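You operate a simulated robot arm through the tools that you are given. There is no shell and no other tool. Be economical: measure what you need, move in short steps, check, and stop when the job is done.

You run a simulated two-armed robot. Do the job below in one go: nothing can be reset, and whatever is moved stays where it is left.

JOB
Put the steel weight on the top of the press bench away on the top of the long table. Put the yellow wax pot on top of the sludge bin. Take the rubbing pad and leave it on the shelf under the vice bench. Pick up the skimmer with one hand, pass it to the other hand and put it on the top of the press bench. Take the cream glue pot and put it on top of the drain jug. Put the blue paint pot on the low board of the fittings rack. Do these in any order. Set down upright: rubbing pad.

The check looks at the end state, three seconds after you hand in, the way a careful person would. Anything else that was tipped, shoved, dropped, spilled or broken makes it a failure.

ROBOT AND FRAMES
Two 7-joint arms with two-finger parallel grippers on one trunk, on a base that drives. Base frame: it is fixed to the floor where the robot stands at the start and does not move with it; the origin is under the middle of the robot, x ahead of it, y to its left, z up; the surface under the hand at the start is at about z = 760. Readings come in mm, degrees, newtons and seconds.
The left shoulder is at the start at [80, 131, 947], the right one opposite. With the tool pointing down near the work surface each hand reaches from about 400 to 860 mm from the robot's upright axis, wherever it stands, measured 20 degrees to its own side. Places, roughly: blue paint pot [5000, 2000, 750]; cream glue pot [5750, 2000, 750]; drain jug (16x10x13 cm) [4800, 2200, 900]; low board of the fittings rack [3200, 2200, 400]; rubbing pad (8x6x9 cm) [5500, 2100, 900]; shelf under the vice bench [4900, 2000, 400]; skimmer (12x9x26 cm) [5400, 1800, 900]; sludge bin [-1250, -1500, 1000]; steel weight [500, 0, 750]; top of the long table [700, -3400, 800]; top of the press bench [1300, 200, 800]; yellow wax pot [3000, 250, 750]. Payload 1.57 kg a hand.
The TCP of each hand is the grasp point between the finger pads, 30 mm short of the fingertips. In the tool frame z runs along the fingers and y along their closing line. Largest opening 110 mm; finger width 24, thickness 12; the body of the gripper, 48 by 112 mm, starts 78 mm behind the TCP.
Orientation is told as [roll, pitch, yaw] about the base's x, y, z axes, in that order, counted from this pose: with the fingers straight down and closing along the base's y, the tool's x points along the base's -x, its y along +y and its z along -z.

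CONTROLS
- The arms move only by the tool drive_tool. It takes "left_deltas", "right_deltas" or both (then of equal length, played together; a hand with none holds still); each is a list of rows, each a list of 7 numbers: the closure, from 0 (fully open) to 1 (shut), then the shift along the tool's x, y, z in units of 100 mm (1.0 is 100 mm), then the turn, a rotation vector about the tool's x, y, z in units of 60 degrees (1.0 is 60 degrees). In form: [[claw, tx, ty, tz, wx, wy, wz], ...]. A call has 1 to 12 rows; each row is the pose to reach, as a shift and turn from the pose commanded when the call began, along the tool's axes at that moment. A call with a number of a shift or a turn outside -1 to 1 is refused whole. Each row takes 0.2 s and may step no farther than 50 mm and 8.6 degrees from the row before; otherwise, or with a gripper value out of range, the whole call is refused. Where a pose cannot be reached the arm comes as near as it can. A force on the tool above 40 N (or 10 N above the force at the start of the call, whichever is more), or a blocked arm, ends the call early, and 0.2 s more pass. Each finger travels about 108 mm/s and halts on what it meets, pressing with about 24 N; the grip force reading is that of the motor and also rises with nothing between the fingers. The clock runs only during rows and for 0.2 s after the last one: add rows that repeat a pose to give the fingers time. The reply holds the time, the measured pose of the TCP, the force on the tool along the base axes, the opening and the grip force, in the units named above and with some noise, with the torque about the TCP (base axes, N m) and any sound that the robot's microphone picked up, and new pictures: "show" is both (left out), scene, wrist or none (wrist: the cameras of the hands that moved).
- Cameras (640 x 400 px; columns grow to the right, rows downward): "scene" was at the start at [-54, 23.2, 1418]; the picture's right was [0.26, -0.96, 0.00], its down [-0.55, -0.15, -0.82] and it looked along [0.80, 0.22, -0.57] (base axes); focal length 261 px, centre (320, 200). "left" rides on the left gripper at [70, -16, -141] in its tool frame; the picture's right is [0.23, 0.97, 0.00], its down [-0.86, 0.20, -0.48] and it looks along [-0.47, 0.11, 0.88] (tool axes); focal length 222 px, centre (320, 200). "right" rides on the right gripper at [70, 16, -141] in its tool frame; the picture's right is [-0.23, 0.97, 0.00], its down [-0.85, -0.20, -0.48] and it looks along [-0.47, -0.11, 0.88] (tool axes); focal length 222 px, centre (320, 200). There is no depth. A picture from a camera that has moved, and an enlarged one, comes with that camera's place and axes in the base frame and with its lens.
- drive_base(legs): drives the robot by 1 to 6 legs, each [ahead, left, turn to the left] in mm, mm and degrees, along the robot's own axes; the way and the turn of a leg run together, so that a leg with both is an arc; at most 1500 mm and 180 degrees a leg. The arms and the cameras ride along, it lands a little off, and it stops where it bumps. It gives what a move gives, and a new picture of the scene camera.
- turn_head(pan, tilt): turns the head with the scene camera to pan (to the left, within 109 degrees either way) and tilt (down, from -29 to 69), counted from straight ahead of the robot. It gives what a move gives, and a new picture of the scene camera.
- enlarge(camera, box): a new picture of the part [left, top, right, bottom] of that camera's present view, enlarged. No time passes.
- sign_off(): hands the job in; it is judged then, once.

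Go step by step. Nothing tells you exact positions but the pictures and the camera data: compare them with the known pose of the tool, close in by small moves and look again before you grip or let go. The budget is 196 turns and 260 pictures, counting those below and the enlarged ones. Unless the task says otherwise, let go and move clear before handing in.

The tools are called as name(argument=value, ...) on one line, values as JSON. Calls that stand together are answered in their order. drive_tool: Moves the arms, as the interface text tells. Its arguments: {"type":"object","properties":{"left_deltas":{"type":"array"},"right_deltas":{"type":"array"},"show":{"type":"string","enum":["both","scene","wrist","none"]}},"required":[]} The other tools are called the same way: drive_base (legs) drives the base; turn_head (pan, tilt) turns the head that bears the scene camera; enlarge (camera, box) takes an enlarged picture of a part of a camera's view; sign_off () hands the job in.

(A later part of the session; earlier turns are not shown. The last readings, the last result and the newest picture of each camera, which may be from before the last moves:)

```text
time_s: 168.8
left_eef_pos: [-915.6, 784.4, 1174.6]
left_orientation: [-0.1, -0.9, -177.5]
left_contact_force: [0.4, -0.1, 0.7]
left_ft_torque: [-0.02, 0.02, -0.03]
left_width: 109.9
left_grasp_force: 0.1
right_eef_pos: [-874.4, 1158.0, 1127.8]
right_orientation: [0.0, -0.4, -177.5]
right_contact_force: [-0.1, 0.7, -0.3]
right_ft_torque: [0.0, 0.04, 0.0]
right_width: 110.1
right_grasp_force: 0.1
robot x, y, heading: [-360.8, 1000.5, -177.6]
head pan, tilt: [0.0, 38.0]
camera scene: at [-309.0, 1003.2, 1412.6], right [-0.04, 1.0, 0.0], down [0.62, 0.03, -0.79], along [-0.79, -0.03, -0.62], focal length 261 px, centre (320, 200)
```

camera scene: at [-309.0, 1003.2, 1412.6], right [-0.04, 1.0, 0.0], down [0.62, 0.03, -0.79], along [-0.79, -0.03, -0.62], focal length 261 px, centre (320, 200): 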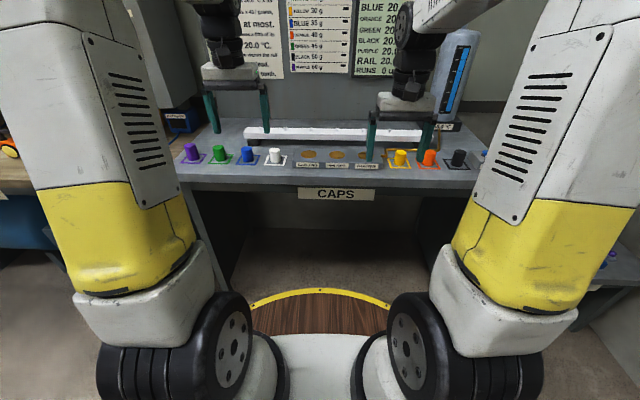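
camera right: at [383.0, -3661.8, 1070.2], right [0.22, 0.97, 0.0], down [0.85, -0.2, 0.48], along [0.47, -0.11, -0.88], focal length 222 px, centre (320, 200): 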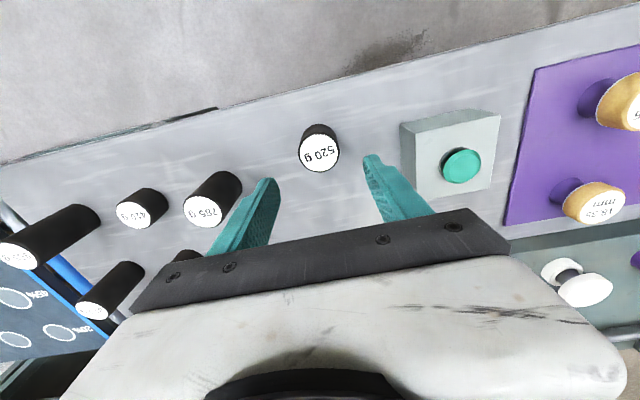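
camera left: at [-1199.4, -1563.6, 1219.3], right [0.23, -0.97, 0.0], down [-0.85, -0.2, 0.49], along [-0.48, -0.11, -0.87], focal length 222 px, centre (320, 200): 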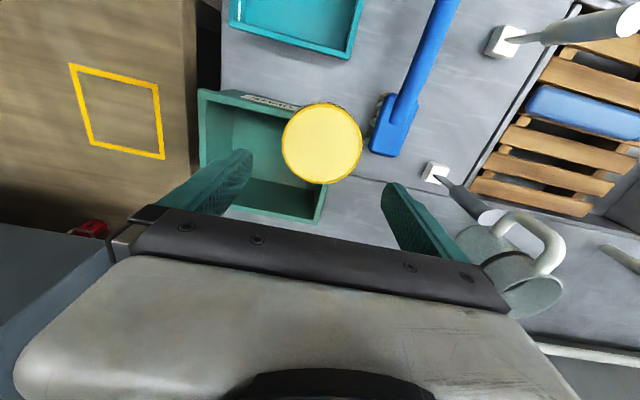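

drive_base(legs=[[-50, 0, 0], [0, 0, 177.6], [1480, 0, 0], [1480, 0, 0], [400, 0, 0]])

turn_head(pan=35, tilt=25)

```text
time_s: 193.0
left_eef_pos: [3618.4, 1218.7, 1174.1]
left_orientation: [-0.1, -0.9, 1.5]
left_contact_force: [-0.2, 0.4, 0.6]
left_ft_torque: [-0.01, -0.02, -0.02]
left_width: 109.7
left_grasp_force: 0.0
right_eef_pos: [3570.5, 846.5, 1128.4]
right_orientation: [0.0, -0.4, 1.6]
right_contact_force: [0.8, 0.2, 0.5]
right_ft_torque: [-0.02, -0.01, 0.02]
right_width: 109.9
right_grasp_force: 0.1
robot x, y, heading: [3060.4, 1009.6, 1.8]
head pan, tilt: [0.0, 38.0]
camera scene: at [3008.7, 1010.2, 1412.6], right [0.03, -1.0, 0.0], down [-0.62, -0.02, -0.79], along [0.79, 0.02, -0.62], focal length 261 px, centre (320, 200)
```

scene: 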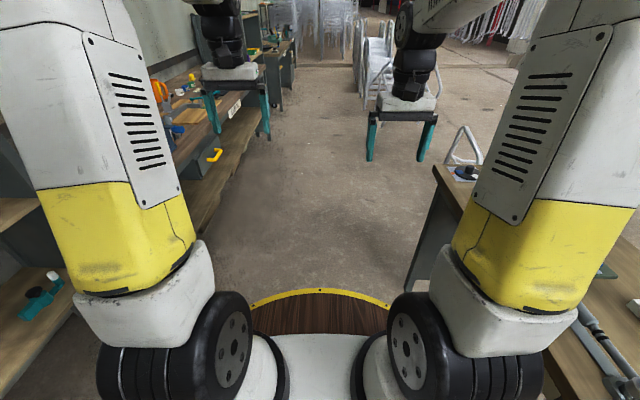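

```text
time_s: 194.1
left_eef_pos: [3617.1, 1220.2, 1174.6]
left_orientation: [-0.1, -0.9, 1.6]
left_contact_force: [-0.3, -0.5, -0.5]
left_ft_torque: [0.01, 0.02, 0.01]
left_width: 109.9
left_grasp_force: 0.1
right_eef_pos: [3570.3, 847.7, 1128.7]
right_orientation: [0.0, -0.4, 1.7]
right_contact_force: [-0.1, 0.5, 0.1]
right_ft_torque: [0.0, 0.02, 0.0]
right_width: 109.8
right_grasp_force: 0.0
robot x, y, heading: [3059.3, 1012.3, 1.5]
head pan, tilt: [35.0, 25.0]
camera scene: at [2996.5, 1062.6, 1433.0], right [0.6, -0.8, 0.0], down [-0.34, -0.25, -0.91], along [0.73, 0.54, -0.42], focal length 261 px, centre (320, 200)
```

scene: 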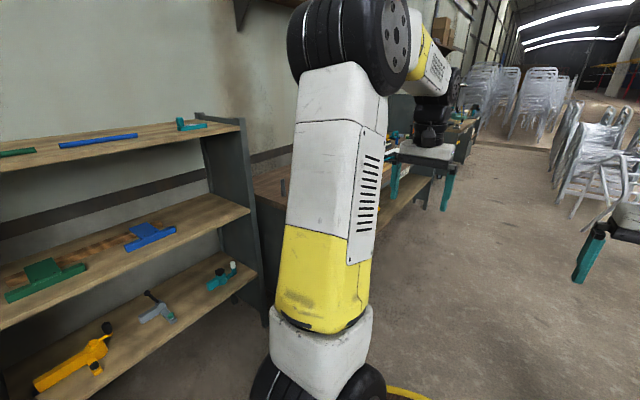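

The fittings rack is at my left with small fittings on its low board, and the vice bench lies further on. I drive on and look left at it.

drive_base(legs=[[1300, 0, -1.5]])

turn_head(pan=60, tilt=25)

```text
time_s: 200.6
left_eef_pos: [4919.5, 1239.6, 1175.3]
left_orientation: [-0.1, -0.8, 0.8]
left_contact_force: [-0.3, 0.4, -0.1]
left_ft_torque: [-0.02, 0.01, 0.0]
left_width: 109.8
left_grasp_force: 0.1
right_eef_pos: [4866.9, 868.2, 1127.3]
right_orientation: [0.0, -0.3, 0.8]
right_contact_force: [-1.1, -0.1, -0.2]
right_ft_torque: [0.03, -0.01, 0.02]
right_width: 110.0
right_grasp_force: 0.0
robot x, y, heading: [4357.5, 1041.4, 0.9]
head pan, tilt: [35.0, 25.0]
camera scene: at [4295.7, 1091.6, 1433.0], right [0.59, -0.81, 0.0], down [-0.34, -0.25, -0.91], along [0.73, 0.53, -0.42], focal length 261 px, centre (320, 200)
```

scene: 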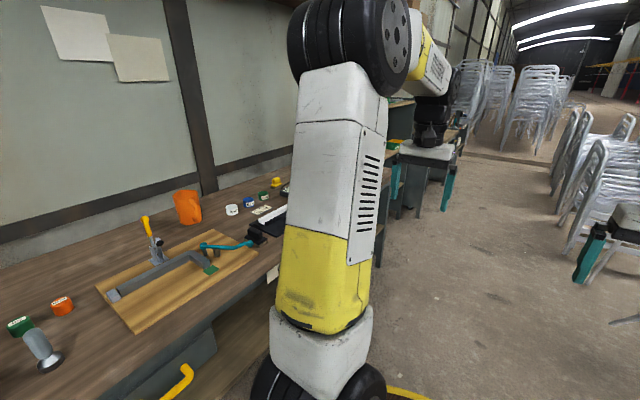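

```text
time_s: 201.5
left_eef_pos: [4918.6, 1239.2, 1175.5]
left_orientation: [-0.1, -0.8, 0.9]
left_contact_force: [0.8, -0.6, 0.0]
left_ft_torque: [0.0, 0.01, 0.03]
left_width: 110.1
left_grasp_force: 0.1
right_eef_pos: [4866.5, 868.6, 1129.0]
right_orientation: [0.0, -0.4, 0.8]
right_contact_force: [-0.6, 0.9, 0.1]
right_ft_torque: [0.0, -0.02, 0.02]
right_width: 110.3
right_grasp_force: 0.1
robot x, y, heading: [4362.6, 1038.4, 0.6]
head pan, tilt: [60.0, 25.0]
camera scene: at [4266.0, 1118.1, 1433.0], right [0.87, -0.49, 0.0], down [-0.21, -0.37, -0.91], along [0.44, 0.79, -0.42], focal length 261 px, centre (320, 200)
```

scene: 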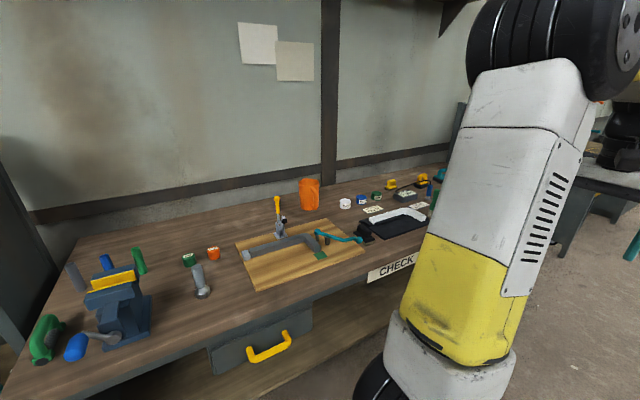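

The vice bench holds the orange drain jug and small paint pots. I move along to x ≈ 5000 and turn to face the bench.

drive_base(legs=[[640, 0, 0], [0, 0, 89.2]])

turn_head(pan=0, tilt=30)

```text
time_s: 208.8
left_eef_pos: [4813.4, 1610.4, 1175.3]
left_orientation: [-0.1, -0.9, 89.5]
left_contact_force: [-0.3, -0.4, 0.0]
left_ft_torque: [0.0, -0.01, -0.01]
left_width: 109.9
left_grasp_force: 0.0
right_eef_pos: [5184.4, 1549.4, 1127.9]
right_orientation: [0.0, -0.4, 89.5]
right_contact_force: [-0.3, 0.0, 0.9]
right_ft_torque: [-0.01, 0.01, -0.01]
right_width: 109.9
right_grasp_force: 0.0
robot x, y, heading: [4999.6, 1047.4, 89.7]
head pan, tilt: [60.0, 25.0]
camera scene: at [4920.7, 954.2, 1433.0], right [0.51, 0.86, 0.0], down [0.36, -0.21, -0.91], along [-0.78, 0.46, -0.42], focal length 261 px, centre (320, 200)
```

scene: 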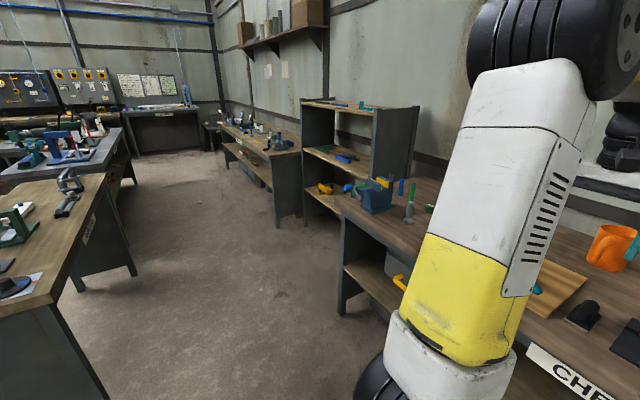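

```text
time_s: 210.1
left_eef_pos: [4813.8, 1610.7, 1175.2]
left_orientation: [-0.1, -0.8, 89.4]
left_contact_force: [-0.5, 0.8, 0.2]
left_ft_torque: [-0.01, -0.01, -0.02]
left_width: 109.9
left_grasp_force: 0.1
right_eef_pos: [5184.0, 1550.8, 1128.0]
right_orientation: [0.0, -0.4, 89.6]
right_contact_force: [0.1, 0.9, 1.1]
right_ft_torque: [0.03, -0.03, 0.01]
right_width: 109.8
right_grasp_force: 0.0
robot x, y, heading: [5000.5, 1046.3, 89.6]
head pan, tilt: [0.0, 30.0]
camera scene: at [5000.8, 997.9, 1425.0], right [1.0, -0.01, 0.0], down [0.0, -0.5, -0.87], along [0.01, 0.87, -0.5], focal length 261 px, centre (320, 200)
```

scene: 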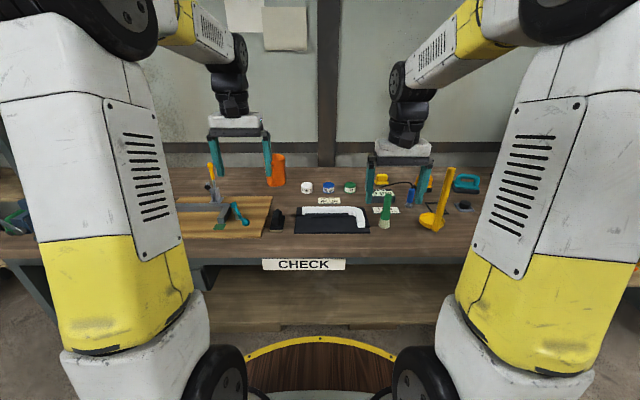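

enlarge(camera="scene", box=[160, 130, 320, 260])

enlarge(camera="scene", box=[300, 140, 500, 265])

```text
3.08 times, centred on (240, 195) of scene
camera zoom: at [5000.8, 997.9, 1425.0], right [1.0, -0.01, 0.0], down [0.0, -0.5, -0.87], along [0.01, 0.87, -0.5], focal length 803 px, centre (566, 215)
```

zoom: 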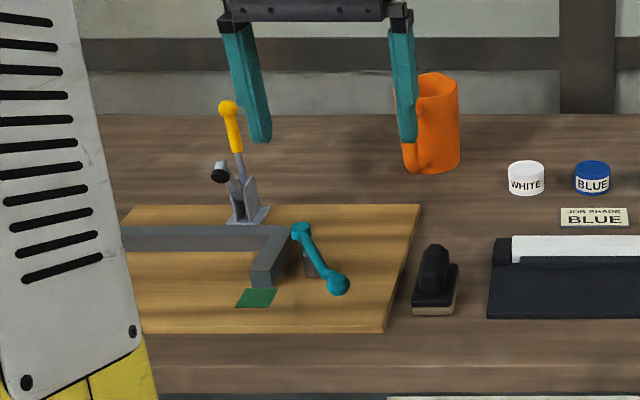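

```text
3.20 times, centred on (400, 202) of scene
camera zoom: at [5000.8, 997.9, 1425.0], right [1.0, -0.01, 0.0], down [0.0, -0.5, -0.87], along [0.01, 0.87, -0.5], focal length 835 px, centre (64, 192)
```

zoom: 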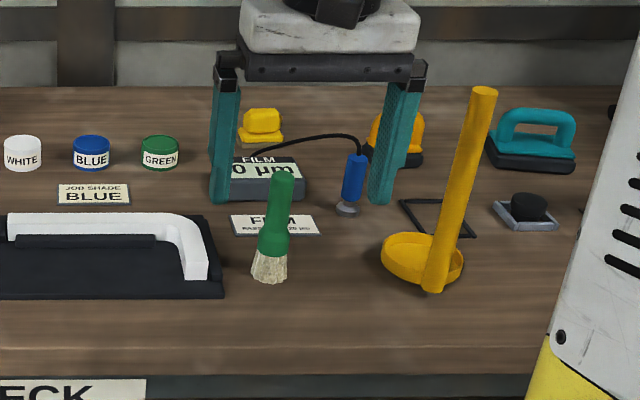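

I see the blue pot near [5053, 2110], the orange drain jug near [4798, 2160], and the yellow skimmer standing near [5455, 1810]. I slide right to find the rubbing pad and glue pot.

drive_base(legs=[[0, -560, 0]])

enlarge(camera="scene", box=[220, 130, 420, 255])

enlarge(camera="scene", box=[360, 110, 560, 235])

```text
time_s: 213.4
left_eef_pos: [5378.2, 1605.6, 1174.8]
left_orientation: [-0.1, -0.9, 89.6]
left_contact_force: [0.4, -0.8, -0.5]
left_ft_torque: [-0.02, 0.0, 0.01]
left_width: 110.2
left_grasp_force: 0.0
right_eef_pos: [5748.9, 1546.9, 1128.9]
right_orientation: [0.0, -0.4, 89.7]
right_contact_force: [-0.5, -0.9, 0.0]
right_ft_torque: [-0.03, 0.03, 0.02]
right_width: 110.0
right_grasp_force: 0.0
robot x, y, heading: [5567.0, 1047.7, 89.8]
head pan, tilt: [0.0, 30.0]
camera scene: at [5567.4, 994.2, 1425.0], right [1.0, -0.01, 0.0], down [0.0, -0.5, -0.87], along [0.0, 0.87, -0.5], focal length 261 px, centre (320, 200)
```

scene: 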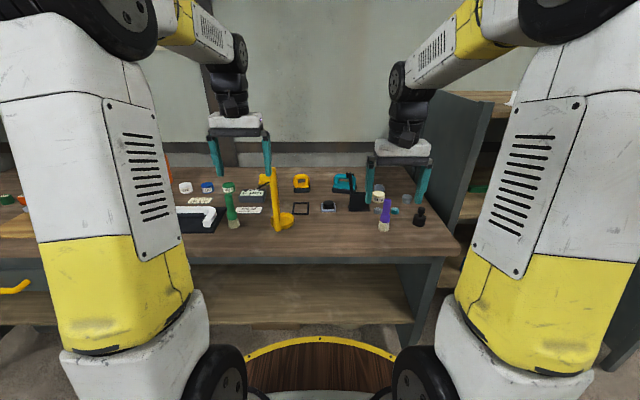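

```text
3.20 times, centred on (320, 192) of scene
camera zoom: at [5567.4, 994.2, 1425.0], right [1.0, -0.01, 0.0], down [0.0, -0.5, -0.87], along [0.0, 0.87, -0.5], focal length 835 px, centre (320, 224)
```

zoom: 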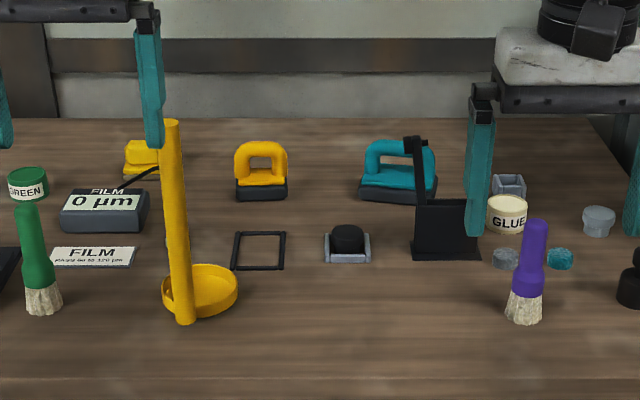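

```text
3.20 times, centred on (460, 172) of scene
camera zoom: at [5567.4, 994.2, 1425.0], right [1.0, -0.01, 0.0], down [0.0, -0.5, -0.87], along [0.0, 0.87, -0.5], focal length 835 px, centre (-128, 288)
```

zoom: 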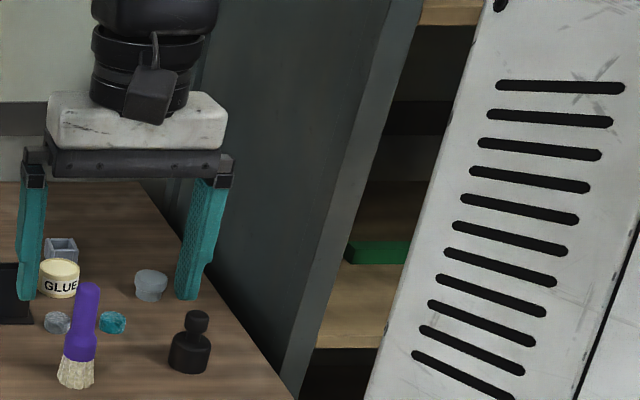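

The rubbing pad is the yellow handled pad near [5485, 2040] and the cream GLUE pot is near [5818, 1970]. The tall skimmer blocks the pad, so it goes first: right hand for the skimmer, left hand for the blue pot, then west with both.

drive_tool(right_deltas=[[0, 0, 0, -0.4, 0, 0, 0], [0, 0, 0, -0.8, 0, 0, 0], [0, 0, 0, -1.0, 0, 0, 0]], show="none")

drive_base(legs=[[0, 330, 0]])

enlarge(camera="scene", box=[320, 130, 480, 230])

enlarge(camera="right", box=[0, 0, 640, 400])

```text
time_s: 214.2
left_eef_pos: [5378.6, 1605.8, 1175.6]
left_orientation: [-0.1, -0.8, 89.6]
left_contact_force: [0.3, -0.3, 0.6]
left_ft_torque: [0.0, -0.01, 0.03]
left_width: 110.0
left_grasp_force: 0.1
right_eef_pos: [5748.6, 1546.5, 1230.7]
right_orientation: [0.0, -0.4, 89.5]
right_contact_force: [-0.1, -0.2, 0.5]
right_ft_torque: [0.03, 0.0, 0.02]
right_width: 110.0
right_grasp_force: 0.0
robot x, y, heading: [5564.6, 1040.8, 89.7]
head pan, tilt: [0.0, 30.0]
```

```text
time_s: 216.3
left_eef_pos: [5050.7, 1608.5, 1173.4]
left_orientation: [0.0, -0.8, 89.6]
left_contact_force: [0.2, 0.1, 0.2]
left_ft_torque: [0.02, 0.0, 0.0]
left_width: 109.9
left_grasp_force: 0.0
right_eef_pos: [5422.3, 1548.5, 1230.9]
right_orientation: [0.0, -0.3, 89.6]
right_contact_force: [-0.3, 0.1, -0.2]
right_ft_torque: [0.01, 0.03, 0.01]
right_width: 110.1
right_grasp_force: 0.1
robot x, y, heading: [5239.6, 1044.4, 89.7]
head pan, tilt: [0.0, 30.0]
camera scene: at [5239.2, 996.2, 1425.0], right [1.0, -0.01, 0.0], down [0.0, -0.5, -0.87], along [0.01, 0.87, -0.5], focal length 261 px, centre (320, 200)
```

scene: 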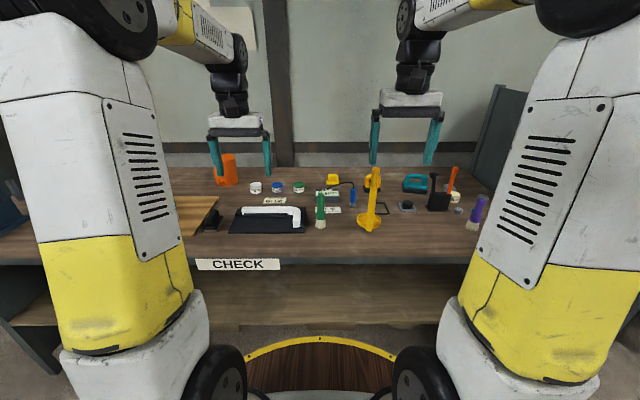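

```text
4.00 times, centred on (400, 180) of scene
camera zoom: at [5239.2, 996.2, 1425.0], right [1.0, -0.01, 0.0], down [0.0, -0.5, -0.87], along [0.01, 0.87, -0.5], focal length 1044 px, centre (0, 280)
```

zoom: 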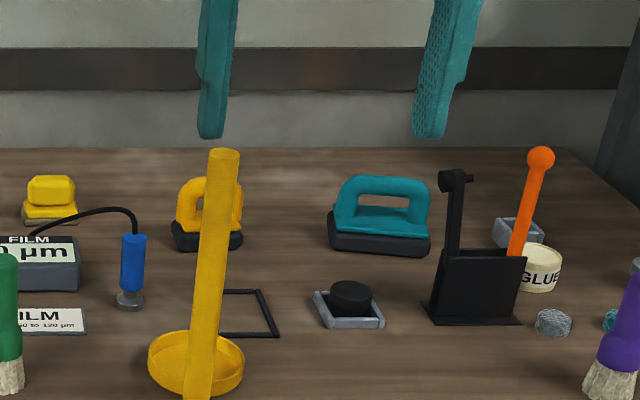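

```text
1.00 times, centred on (320, 200) of right (not enlarged: the box is as wide or as high as the picture)
camera zoom: at [5405.2, 1477.3, 1372.7], right [-0.97, 0.23, 0.0], down [0.21, 0.85, 0.48], along [0.11, 0.47, -0.87], focal length 222 px, centre (320, 200)
```

zoom: 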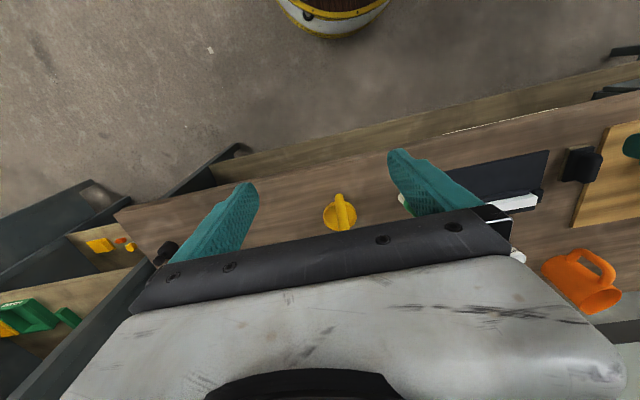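

Wide-baseline triangulation puts the skimmer's handle upright at about [5421, 1757], top z ≈ 1102. I move the right hand over it.

drive_tool(right_deltas=[[0, -0.4, 0, 0, 0, 0, 0], [0, -0.8, 0, 0, 0, 0, 0], [0, -1.0, 0, 0, 0, 0, 0]], show="none")

drive_tool(right_deltas=[[0, -0.4, 0, 0, 0, 0, 0], [0, -0.8, 0, 0, 0, 0, 0], [0, -1.0, 0.02, 0.2, 0, 0, 0], [0, -1.0, 0.02, 0.5, 0, 0, 0]], show="both")

enlarge(camera="scene", box=[320, 110, 480, 230])

```text
time_s: 217.1
left_eef_pos: [5050.7, 1609.5, 1174.5]
left_orientation: [-0.1, -1.0, 89.6]
left_contact_force: [-0.6, -0.7, 0.2]
left_ft_torque: [-0.02, 0.0, 0.05]
left_width: 110.0
left_grasp_force: 0.0
right_eef_pos: [5422.8, 1647.3, 1230.0]
right_orientation: [0.0, -0.4, 89.5]
right_contact_force: [0.2, 0.2, 1.4]
right_ft_torque: [0.0, 0.02, -0.02]
right_width: 110.2
right_grasp_force: 0.0
robot x, y, heading: [5241.5, 1045.9, 89.7]
head pan, tilt: [0.0, 30.0]
```

```text
time_s: 218.1
left_eef_pos: [5050.4, 1608.4, 1175.4]
left_orientation: [-0.1, -0.9, 89.6]
left_contact_force: [0.2, 0.2, 0.9]
left_ft_torque: [-0.02, 0.02, 0.02]
left_width: 110.0
left_grasp_force: 0.1
right_eef_pos: [5419.2, 1749.2, 1180.2]
right_orientation: [0.0, -0.4, 89.7]
right_contact_force: [-1.1, 0.0, 0.1]
right_ft_torque: [0.01, -0.01, -0.02]
right_width: 110.1
right_grasp_force: 0.1
robot x, y, heading: [5237.5, 1044.0, 89.9]
head pan, tilt: [0.0, 30.0]
camera scene: at [5239.1, 996.3, 1425.0], right [1.0, -0.01, 0.0], down [0.0, -0.5, -0.87], along [0.01, 0.87, -0.5], focal length 261 px, centre (320, 200)
camera right: at [5402.4, 1678.5, 1322.4], right [-0.97, 0.23, 0.0], down [0.21, 0.85, 0.48], along [0.11, 0.47, -0.87], focal length 222 px, centre (320, 200)
```

scene: 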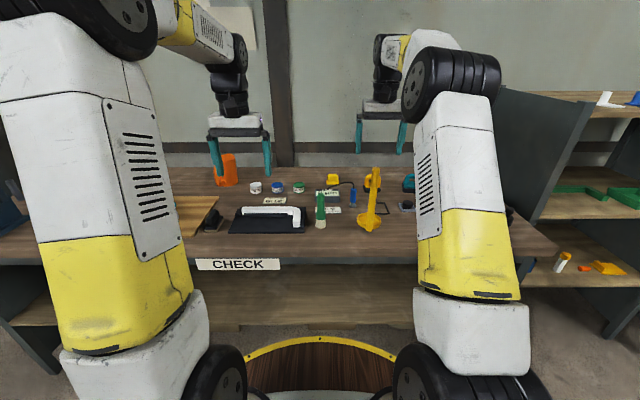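
right: 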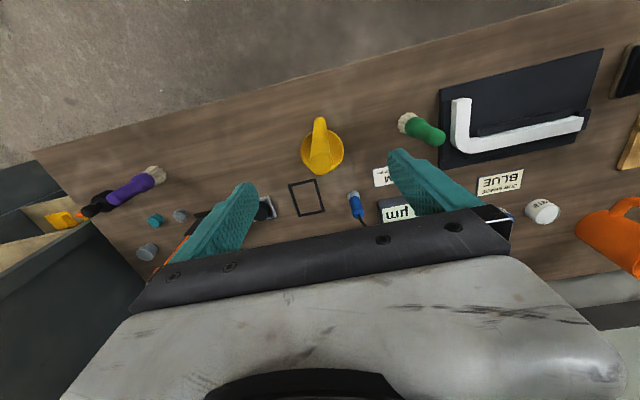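

```text
3.33 times, centred on (400, 170) of scene
camera zoom: at [5239.1, 996.3, 1425.0], right [1.0, -0.01, 0.0], down [0.0, -0.5, -0.87], along [0.01, 0.87, -0.5], focal length 870 px, centre (53, 300)
```

zoom: 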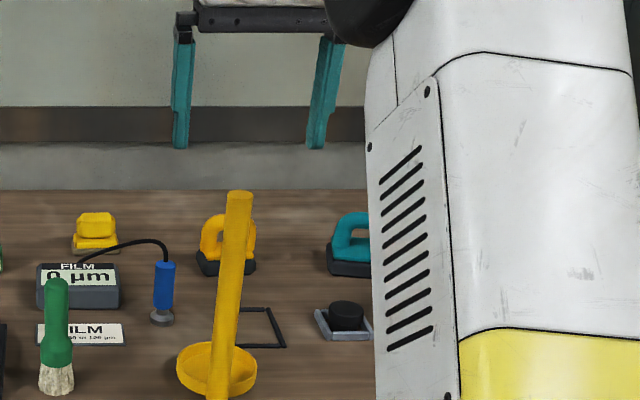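

The handle stands vertical at about [5418, 1754]. I nudge 5 mm forward and lower the open fingers over it.

drive_tool(right_deltas=[[0, -0.05, 0, 0.3, 0, 0, 0], [0, -0.05, 0, 0.6, 0, 0, 0], [0, -0.05, 0, 0.9, 0, 0, 0], [0, -0.05, 0, 1.0, 0, 0, 0]], show="wrist")

```text
time_s: 219.1
left_eef_pos: [5050.5, 1609.0, 1175.1]
left_orientation: [-0.2, -0.9, 89.7]
left_contact_force: [0.2, -0.2, -0.7]
left_ft_torque: [0.02, -0.03, -0.01]
left_width: 110.1
left_grasp_force: 0.1
right_eef_pos: [5420.3, 1754.6, 1081.0]
right_orientation: [0.1, -0.4, 89.5]
right_contact_force: [-0.6, 0.8, -0.6]
right_ft_torque: [0.01, -0.04, 0.0]
right_width: 110.0
right_grasp_force: 0.1
robot x, y, heading: [5236.8, 1043.5, 89.7]
head pan, tilt: [0.0, 30.0]
camera right: at [5402.2, 1683.6, 1223.7], right [-0.97, 0.23, 0.0], down [0.21, 0.85, 0.48], along [0.11, 0.47, -0.87], focal length 222 px, centre (320, 200)
```

right: 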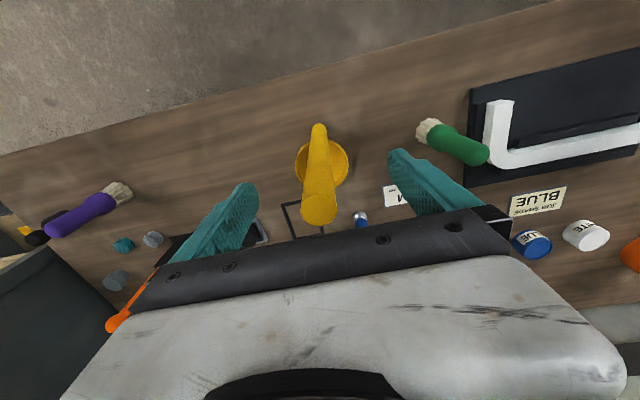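

Centred. I lower another 35 mm, close, and check.

drive_tool(right_deltas=[[0, -0.015, 0, 0.2, 0, 0, 0], [0, -0.015, 0, 0.35, 0, 0, 0], [1, -0.015, 0, 0.35, 0, 0, 0], [1, -0.015, 0, 0.35, 0, 0, 0], [1, -0.015, 0, 0.35, 0, 0, 0], [1, -0.015, 0, 0.35, 0, 0, 0]], show="none")

drive_tool(right_deltas=[[1, 0, 0, -0.1, 0, 0, 0], [1, 0, 0, -0.3, 0, 0, 0], [1, 0, 0, -0.5, 0, 0, 0], [1, 0, 0, -0.75, 0, 0, 0], [1, 0, 0, -1.0, 0, 0, 0]], show="scene")

```text
time_s: 220.5
left_eef_pos: [5052.1, 1607.8, 1176.0]
left_orientation: [-0.1, -0.9, 89.7]
left_contact_force: [0.6, 0.2, -0.2]
left_ft_torque: [-0.01, 0.0, -0.03]
left_width: 110.0
left_grasp_force: 0.0
right_eef_pos: [5418.8, 1755.6, 1047.7]
right_orientation: [-0.1, -0.4, 89.6]
right_contact_force: [0.1, 0.1, -0.6]
right_ft_torque: [-0.03, 0.03, 0.03]
right_width: 23.5
right_grasp_force: 24.1
robot x, y, heading: [5238.0, 1042.6, 89.5]
head pan, tilt: [0.0, 30.0]
```

```text
time_s: 221.7
left_eef_pos: [5050.1, 1608.6, 1175.1]
left_orientation: [-0.1, -1.0, 89.6]
left_contact_force: [0.0, 0.5, 0.3]
left_ft_torque: [0.01, -0.02, 0.03]
left_width: 110.1
left_grasp_force: 0.1
right_eef_pos: [5419.0, 1756.9, 1145.7]
right_orientation: [-0.1, -0.4, 89.6]
right_contact_force: [0.2, 0.9, -1.3]
right_ft_torque: [-0.05, 0.02, -0.03]
right_width: 23.5
right_grasp_force: 24.5
robot x, y, heading: [5237.1, 1042.2, 89.7]
head pan, tilt: [0.0, 30.0]
camera scene: at [5239.2, 996.4, 1425.0], right [1.0, -0.01, 0.0], down [0.0, -0.5, -0.87], along [0.01, 0.87, -0.5], focal length 261 px, centre (320, 200)
```

scene: 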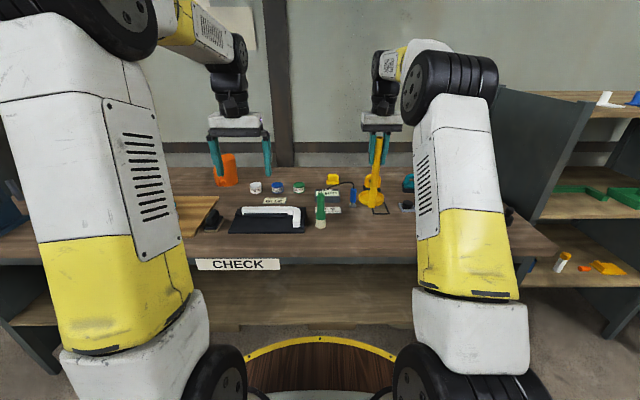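

The skimmer is held. I raise and retract it while tilting the left hand 60° forward, so it can later reach under shelves with the blue pot.

drive_tool(right_deltas=[[1, 0.05, 0, -0.3, 0, 0, 0], [1, 0.2, 0, -0.6, 0, 0, 0], [1, 0.4, 0, -0.9, 0, 0, 0], [1, 0.6, 0, -1.0, 0, 0, 0], [1, 0.8, 0, -1.0, 0, 0, 0], [1, 1.0, 0, -1.0, 0, 0, 0], [1, 1.0, 0, -1.0, 0, 0, 0], [1, 1.0, 0, -1.0, 0, 0, 0]], left_deltas=[[0, 0, 0, 0, 0, -0.125, 0], [0, 0, 0, 0, 0, -0.25, 0], [0, 0, 0, 0, 0, -0.375, 0], [0, 0, 0, 0, 0, -0.5, 0], [0, 0, 0, 0, 0, -0.625, 0], [0, 0, 0, 0, 0, -0.75, 0], [0, 0, 0, 0, 0, -0.875, 0], [0, 0, 0, 0, 0, -1.0, 0]], show="none")

drive_tool(right_deltas=[[1, 0.3, 0, 0, 0, 0, 0], [1, 0.6, 0, 0, 0, 0, 0], [1, 0.9, 0, 0, 0, 0, 0]], show="none")

drive_base(legs=[[180, 0, 0]])

enlarge(camera="left", box=[0, 0, 640, 400])

```text
time_s: 223.7
left_eef_pos: [5081.9, 1609.0, 1181.3]
left_orientation: [-0.2, -61.4, 86.4]
left_contact_force: [0.2, 0.0, 0.0]
left_ft_torque: [-0.03, 0.07, 0.08]
left_width: 110.0
left_grasp_force: 0.0
right_eef_pos: [5421.7, 1654.3, 1247.7]
right_orientation: [0.1, -0.3, 89.5]
right_contact_force: [0.4, 0.2, -1.5]
right_ft_torque: [-0.02, 0.09, -0.04]
right_width: 23.7
right_grasp_force: 24.3
robot x, y, heading: [5239.5, 1047.9, 89.5]
head pan, tilt: [0.0, 30.0]
stopped in row 8 (left hand): the arm was blocked; the commanded pose is now the measured one
```

```text
time_s: 224.5
left_eef_pos: [5079.9, 1608.9, 1180.0]
left_orientation: [-0.4, -61.5, 86.5]
left_contact_force: [-0.2, 0.0, 0.8]
left_ft_torque: [-0.04, -0.04, 0.03]
left_width: 110.0
left_grasp_force: 0.1
right_eef_pos: [5420.5, 1564.2, 1245.9]
right_orientation: [0.0, -0.4, 89.6]
right_contact_force: [-0.2, 0.1, -2.6]
right_ft_torque: [-0.09, 0.01, -0.01]
right_width: 23.8
right_grasp_force: 24.2
robot x, y, heading: [5237.6, 1045.2, 89.6]
head pan, tilt: [0.0, 30.0]
```

```text
time_s: 226.1
left_eef_pos: [5079.1, 1789.1, 1181.0]
left_orientation: [-0.5, -61.6, 86.7]
left_contact_force: [0.2, -0.6, 1.2]
left_ft_torque: [-0.02, -0.05, -0.01]
left_width: 109.9
left_grasp_force: 0.0
right_eef_pos: [5419.9, 1745.4, 1246.4]
right_orientation: [0.0, -0.5, 89.7]
right_contact_force: [-0.8, -1.1, -0.7]
right_ft_torque: [-0.03, 0.01, -0.02]
right_width: 23.5
right_grasp_force: 24.2
robot x, y, heading: [5239.1, 1226.7, 89.7]
head pan, tilt: [0.0, 30.0]
camera scene: at [5240.2, 1177.0, 1425.0], right [1.0, 0.0, 0.0], down [0.0, -0.5, -0.87], along [0.0, 0.87, -0.5], focal length 261 px, centre (320, 200)
```

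scene: 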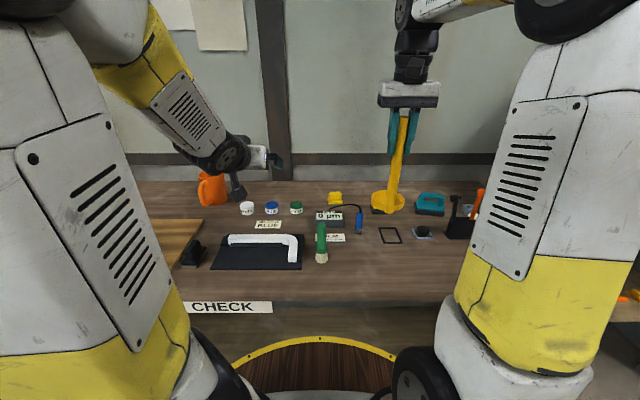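

```text
1.00 times, centred on (320, 200) of left (not enlarged: the box is as wide or as high as the picture)
camera zoom: at [5085.3, 1630.5, 1186.0], right [-0.98, -0.05, -0.2], down [-0.2, 0.0, 0.98], along [-0.05, 1.0, -0.01], focal length 222 px, centre (320, 200)
```

zoom: 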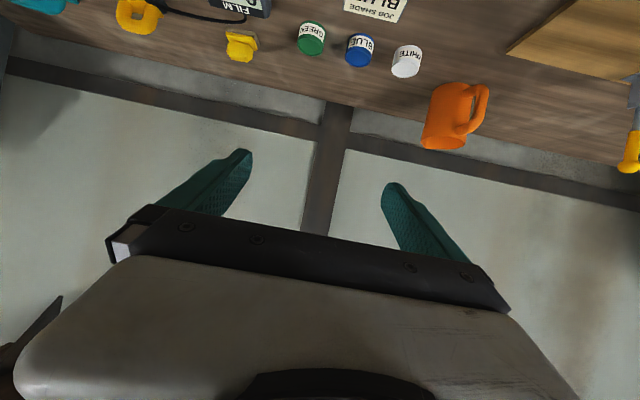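

The left hand is tilted about 61° forward. The blue pot is near [5049, 2065, 885]. I bring the left hand down and forward toward it.

drive_tool(left_deltas=[[0, 0.3, 0.1, 0.27, 0, 0, 0], [0, 0.6, 0.15, 0.54, 0, 0, 0], [0, 0.87, 0.2, 0.81, 0, 0, 0]], show="none")

drive_tool(left_deltas=[[0, 0.3, 0.1, 0.27, 0, 0, 0], [0, 0.6, 0.15, 0.54, 0, 0, 0], [0, 0.87, 0.2, 0.81, 0, 0, 0]], show="both")

```text
time_s: 226.8
left_eef_pos: [5060.8, 1820.3, 1064.4]
left_orientation: [-0.2, -61.5, 86.6]
left_contact_force: [0.1, -0.5, 0.6]
left_ft_torque: [0.01, 0.03, -0.01]
left_width: 110.0
left_grasp_force: 0.1
right_eef_pos: [5419.9, 1745.8, 1247.4]
right_orientation: [0.0, -0.4, 89.6]
right_contact_force: [0.2, -0.3, -1.5]
right_ft_torque: [-0.01, 0.01, 0.02]
right_width: 23.6
right_grasp_force: 24.4
robot x, y, heading: [5238.2, 1222.0, 89.8]
head pan, tilt: [0.0, 30.0]
```

```text
time_s: 227.7
left_eef_pos: [5045.1, 1850.2, 951.4]
left_orientation: [-0.3, -61.5, 86.4]
left_contact_force: [0.8, 0.5, -0.5]
left_ft_torque: [0.01, -0.02, 0.0]
left_width: 110.1
left_grasp_force: 0.1
right_eef_pos: [5419.9, 1745.6, 1246.4]
right_orientation: [0.0, -0.5, 89.7]
right_contact_force: [-0.4, 0.0, -1.5]
right_ft_torque: [0.0, 0.03, 0.01]
right_width: 23.4
right_grasp_force: 24.3
robot x, y, heading: [5239.6, 1226.7, 89.6]
head pan, tilt: [0.0, 30.0]
camera scene: at [5240.3, 1176.8, 1425.0], right [1.0, 0.0, 0.0], down [0.0, -0.5, -0.87], along [0.0, 0.87, -0.5], focal length 261 px, centre (320, 200)
camera left: at [5050.7, 1692.0, 956.3], right [-0.98, -0.05, -0.2], down [-0.2, 0.0, 0.98], along [-0.04, 1.0, -0.01], focal length 222 px, centre (320, 200)
```

scene: 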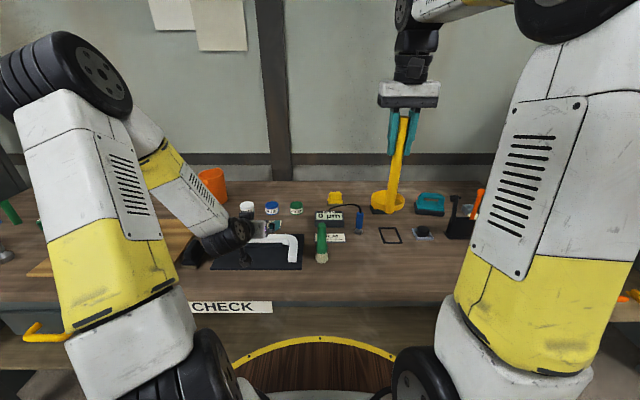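
left: 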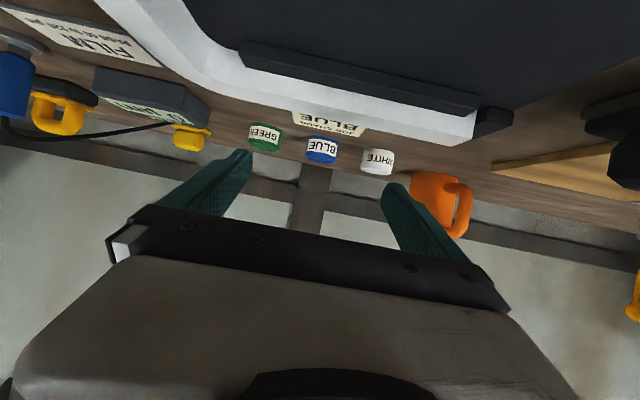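

I narrow the opening to about 80 mm because the white and green pots flank it, and continue forward.

drive_tool(left_deltas=[[0.27, -0.05, 0.02, 0.3, 0, 0, 0], [0.27, -0.11, 0.03, 0.6, 0, 0, 0], [0.27, -0.165, 0.05, 0.93, 0, 0, 0], [0.27, -0.165, 0.05, 0.93, 0, 0, 0]], show="wrist")

enlarge(camera="scene", box=[200, 150, 360, 270])

```text
time_s: 228.7
left_eef_pos: [5043.2, 1939.2, 920.8]
left_orientation: [-0.4, -61.3, 86.7]
left_contact_force: [-0.3, -0.1, -0.2]
left_ft_torque: [-0.02, 0.0, 0.0]
left_width: 80.4
left_grasp_force: 0.0
right_eef_pos: [5420.7, 1745.9, 1246.0]
right_orientation: [0.0, -0.4, 89.6]
right_contact_force: [0.9, 0.2, -0.7]
right_ft_torque: [-0.05, 0.03, -0.01]
right_width: 23.3
right_grasp_force: 24.0
robot x, y, heading: [5242.2, 1227.3, 89.7]
head pan, tilt: [0.0, 30.0]
camera left: at [5049.5, 1781.2, 926.4], right [-0.98, -0.05, -0.2], down [-0.2, 0.0, 0.98], along [-0.05, 1.0, -0.01], focal length 222 px, centre (320, 200)
```

left: 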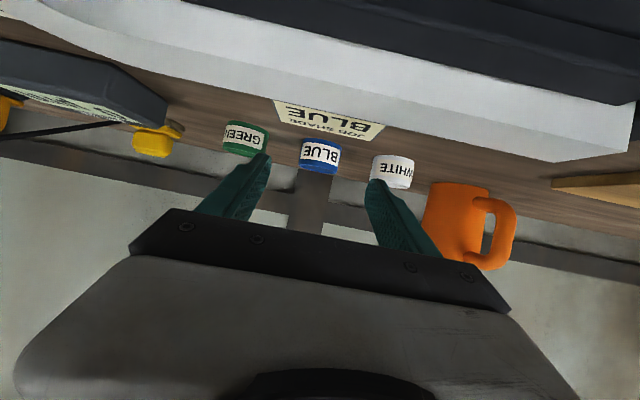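

```text
3.33 times, centred on (280, 210) of scene
camera zoom: at [5240.1, 1177.2, 1425.0], right [1.0, 0.0, 0.0], down [0.0, -0.5, -0.87], along [0.0, 0.87, -0.5], focal length 870 px, centre (453, 167)
```

zoom: 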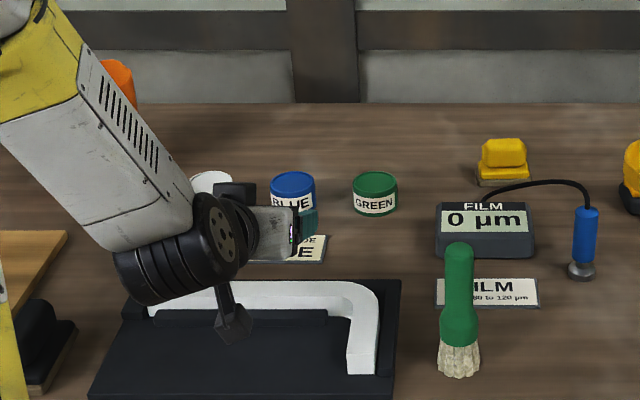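

drive_tool(left_deltas=[[0.27, -0.02, 0.02, 0.3, 0, 0, 0], [0.27, -0.04, 0.03, 0.6, 0, 0, 0], [0.27, -0.05, 0.04, 0.83, 0, 0, 0], [0.27, -0.05, 0.04, 0.83, 0, 0, 0]], show="wrist")

enlarge(camera="left", box=[200, 80, 440, 230])

enlarge(camera="scene", box=[220, 170, 320, 240])

```text
time_s: 229.7
left_eef_pos: [5042.6, 2016.3, 885.2]
left_orientation: [-0.4, -61.4, 86.7]
left_contact_force: [0.8, 0.2, 0.1]
left_ft_torque: [-0.01, -0.03, 0.01]
left_width: 80.2
left_grasp_force: 0.1
right_eef_pos: [5420.9, 1744.5, 1246.0]
right_orientation: [-0.1, -0.5, 89.7]
right_contact_force: [0.2, -0.1, -1.7]
right_ft_torque: [-0.03, 0.01, -0.02]
right_width: 23.5
right_grasp_force: 23.9
robot x, y, heading: [5240.7, 1226.5, 89.7]
head pan, tilt: [0.0, 30.0]
camera left: at [5050.6, 1857.5, 891.3], right [-0.98, -0.05, -0.2], down [-0.2, 0.0, 0.98], along [-0.05, 1.0, -0.01], focal length 222 px, centre (320, 200)
```

left: 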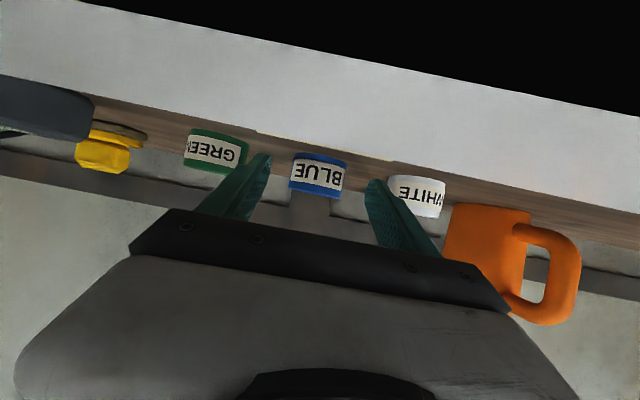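

```text
2.67 times, centred on (320, 155) of left
camera zoom: at [5050.6, 1857.5, 891.3], right [-0.98, -0.05, -0.2], down [-0.2, 0.0, 0.98], along [-0.05, 1.0, -0.01], focal length 592 px, centre (320, 320)
```

zoom: 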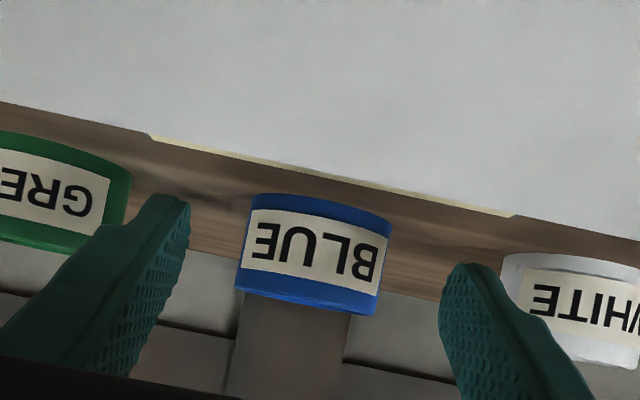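

```text
5.71 times, centred on (270, 205) of scene
camera zoom: at [5240.1, 1177.2, 1425.0], right [1.0, 0.0, 0.0], down [0.0, -0.5, -0.87], along [0.0, 0.87, -0.5], focal length 1491 px, centre (606, 171)
```

zoom: 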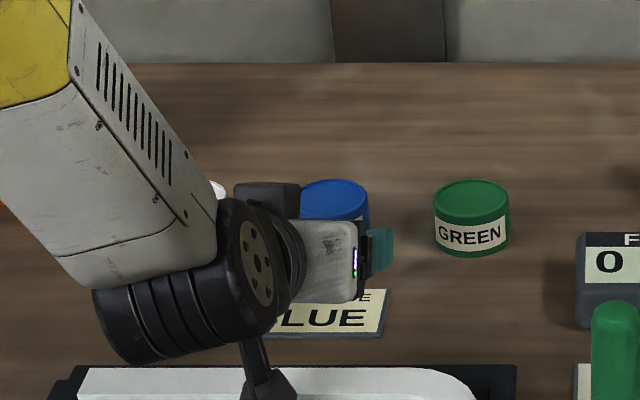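

Aligned with the blue pot between the fingers. I advance the last 59 mm and close.

drive_tool(left_deltas=[[0.27, -0.07, 0, 0.19, 0, 0, 0], [0.27, -0.14, 0, 0.38, 0, 0, 0], [0.27, -0.21, 0, 0.56, 0, 0, 0], [1, -0.21, 0, 0.56, 0, 0, 0], [1, -0.21, 0, 0.56, 0, 0, 0], [1, -0.21, 0, 0.56, 0, 0, 0]], show="wrist")

```text
time_s: 230.0
left_eef_pos: [5045.4, 2019.0, 880.7]
left_orientation: [-0.5, -60.6, 86.8]
left_contact_force: [0.2, -15.9, 5.7]
left_ft_torque: [-0.84, -0.12, -0.3]
left_width: 80.5
left_grasp_force: 0.0
right_eef_pos: [5420.1, 1745.4, 1245.9]
right_orientation: [0.0, -0.3, 89.7]
right_contact_force: [0.1, -0.5, -0.8]
right_ft_torque: [-0.02, -0.02, 0.01]
right_width: 23.6
right_grasp_force: 24.2
robot x, y, heading: [5240.0, 1225.7, 90.0]
head pan, tilt: [0.0, 30.0]
stopped in row 1 (left hand): the force on the tool passed its limit at 72 N (the readings are from after the stop); the commanded pose is now the measured one
camera left: at [5051.0, 1860.8, 888.7], right [-0.98, -0.05, -0.2], down [-0.2, 0.02, 0.98], along [-0.04, 1.0, -0.03], focal length 222 px, centre (320, 200)
```

left: 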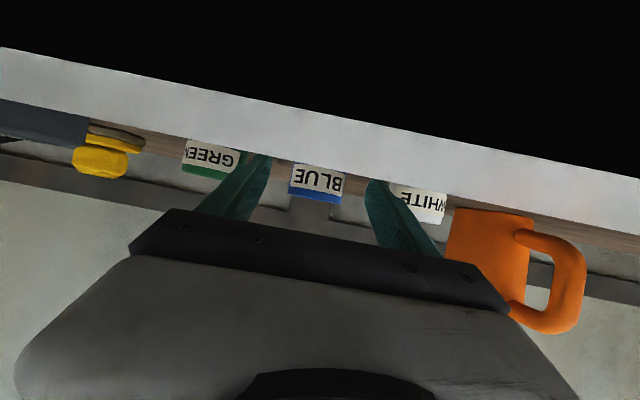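

The hand pushed against the white fixture in front of the pots. I back off up and away and check whether anything moved.

drive_tool(left_deltas=[[0.27, 0.02, 0, -0.15, 0, 0, 0], [0.27, -0.25, 0, -0.45, 0, 0, 0], [0.27, -0.51, 0, -0.73, 0, 0, 0], [0.27, -0.9, 0, -0.9, 0, 0, 0]], show="scene")

enlarge(camera="scene", box=[180, 150, 340, 280])

enlarge(camera="left", box=[0, 0, 640, 400])

```text
time_s: 231.0
left_eef_pos: [5044.7, 1988.3, 1004.1]
left_orientation: [-0.6, -60.7, 86.6]
left_contact_force: [0.1, 0.0, -0.9]
left_ft_torque: [0.01, 0.0, -0.04]
left_width: 80.2
left_grasp_force: 0.0
right_eef_pos: [5420.4, 1746.0, 1245.8]
right_orientation: [0.0, -0.4, 89.7]
right_contact_force: [-0.3, -0.5, -0.7]
right_ft_torque: [-0.04, 0.0, 0.0]
right_width: 23.6
right_grasp_force: 23.7
robot x, y, heading: [5242.1, 1228.2, 89.6]
head pan, tilt: [0.0, 30.0]
camera scene: at [5240.1, 1177.4, 1425.0], right [1.0, 0.0, 0.0], down [0.0, -0.5, -0.87], along [0.0, 0.87, -0.5], focal length 261 px, centre (320, 200)
```

scene: 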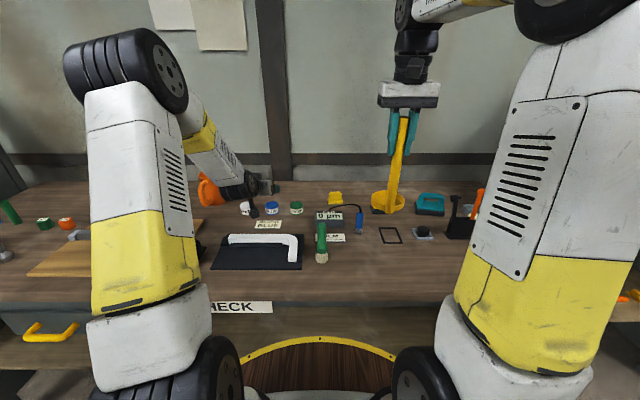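

```text
3.08 times, centred on (260, 215) of scene
camera zoom: at [5240.1, 1177.4, 1425.0], right [1.0, 0.0, 0.0], down [0.0, -0.5, -0.87], along [0.0, 0.87, -0.5], focal length 803 px, centre (505, 154)
```

zoom: 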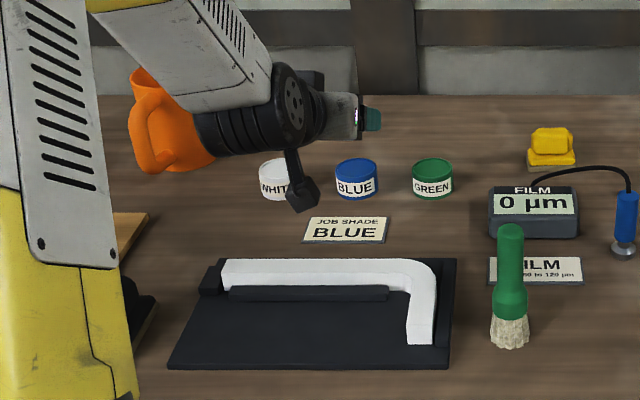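

```text
1.00 times, centred on (320, 200) of left (not enlarged: the box is as wide or as high as the picture)
camera zoom: at [5050.8, 1829.3, 1012.4], right [-0.98, -0.05, -0.2], down [-0.2, 0.01, 0.98], along [-0.04, 1.0, -0.02], focal length 222 px, centre (320, 200)
```

zoom: 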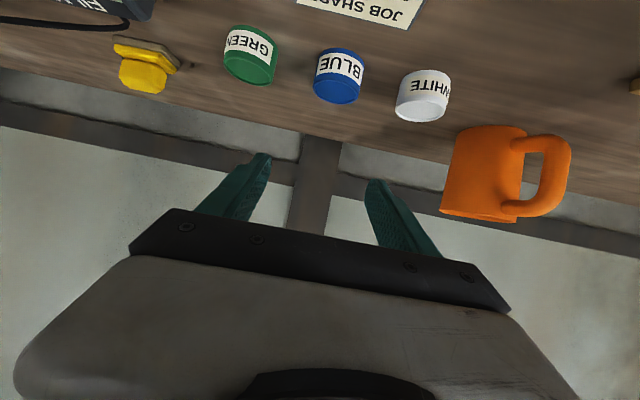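

The hand's camera housing touched the fixture, but nothing moved. I reduce the tilt to about 40° so the camera clears, then approach again from higher up.

drive_tool(left_deltas=[[0.27, 0, 0, 0, 0, 0.085, 0], [0.27, 0, 0, 0, 0, 0.17, 0], [0.27, 0, 0, 0, 0, 0.255, 0], [0.27, 0, 0, 0, 0, 0.34, 0], [0.27, 0, 0, 0, 0, 0.34, 0]], show="none")

drive_tool(left_deltas=[[0.27, 0.01, 0, 0.3, 0, 0, 0], [0.27, 0.03, 0, 0.6, 0, 0, 0], [0.27, 0.04, 0, 0.8, 0, 0, 0]], show="wrist")

enlarge(camera="scene", box=[200, 150, 320, 250])

```text
time_s: 232.2
left_eef_pos: [5043.2, 1986.3, 1002.9]
left_orientation: [-0.3, -40.3, 86.4]
left_contact_force: [1.0, -0.4, -0.3]
left_ft_torque: [-0.02, 0.04, -0.02]
left_width: 80.2
left_grasp_force: 0.0
right_eef_pos: [5419.4, 1746.3, 1246.3]
right_orientation: [0.0, -0.4, 89.6]
right_contact_force: [-0.2, -0.3, -1.0]
right_ft_torque: [-0.05, -0.01, 0.03]
right_width: 23.5
right_grasp_force: 24.0
robot x, y, heading: [5237.8, 1224.3, 89.9]
head pan, tilt: [0.0, 30.0]
```

```text
time_s: 233.0
left_eef_pos: [5046.0, 2035.1, 940.4]
left_orientation: [-0.3, -40.3, 86.4]
left_contact_force: [1.1, -0.5, -0.3]
left_ft_torque: [0.02, -0.01, 0.01]
left_width: 80.2
left_grasp_force: 0.0
right_eef_pos: [5419.6, 1746.3, 1247.0]
right_orientation: [0.0, -0.4, 89.7]
right_contact_force: [-1.0, -0.3, -1.5]
right_ft_torque: [-0.03, 0.03, -0.01]
right_width: 23.6
right_grasp_force: 24.5
robot x, y, heading: [5238.7, 1227.9, 90.1]
head pan, tilt: [0.0, 30.0]
camera left: at [5052.7, 1889.7, 1002.6], right [-0.98, -0.11, -0.15], down [-0.18, 0.35, 0.92], along [-0.05, 0.93, -0.37], focal length 222 px, centre (320, 200)
```

left: 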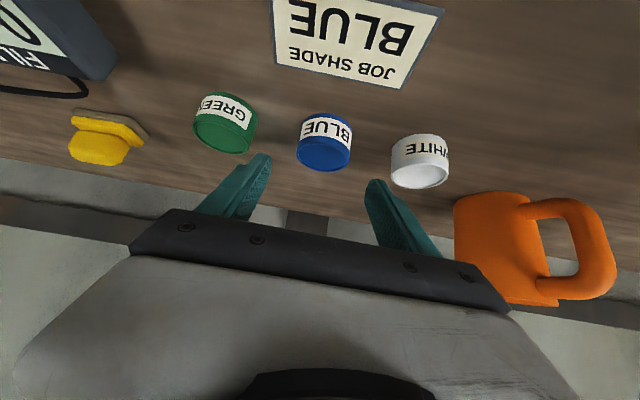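

```text
4.00 times, centred on (260, 200) of scene
camera zoom: at [5240.2, 1176.9, 1425.0], right [1.0, 0.0, 0.0], down [0.0, -0.5, -0.87], along [0.0, 0.87, -0.5], focal length 1044 px, centre (560, 200)
```

zoom: 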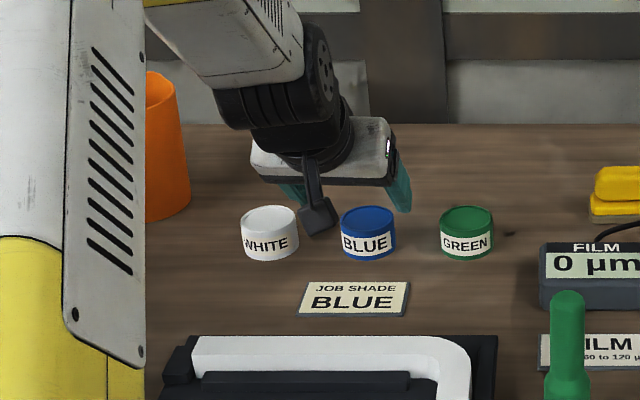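

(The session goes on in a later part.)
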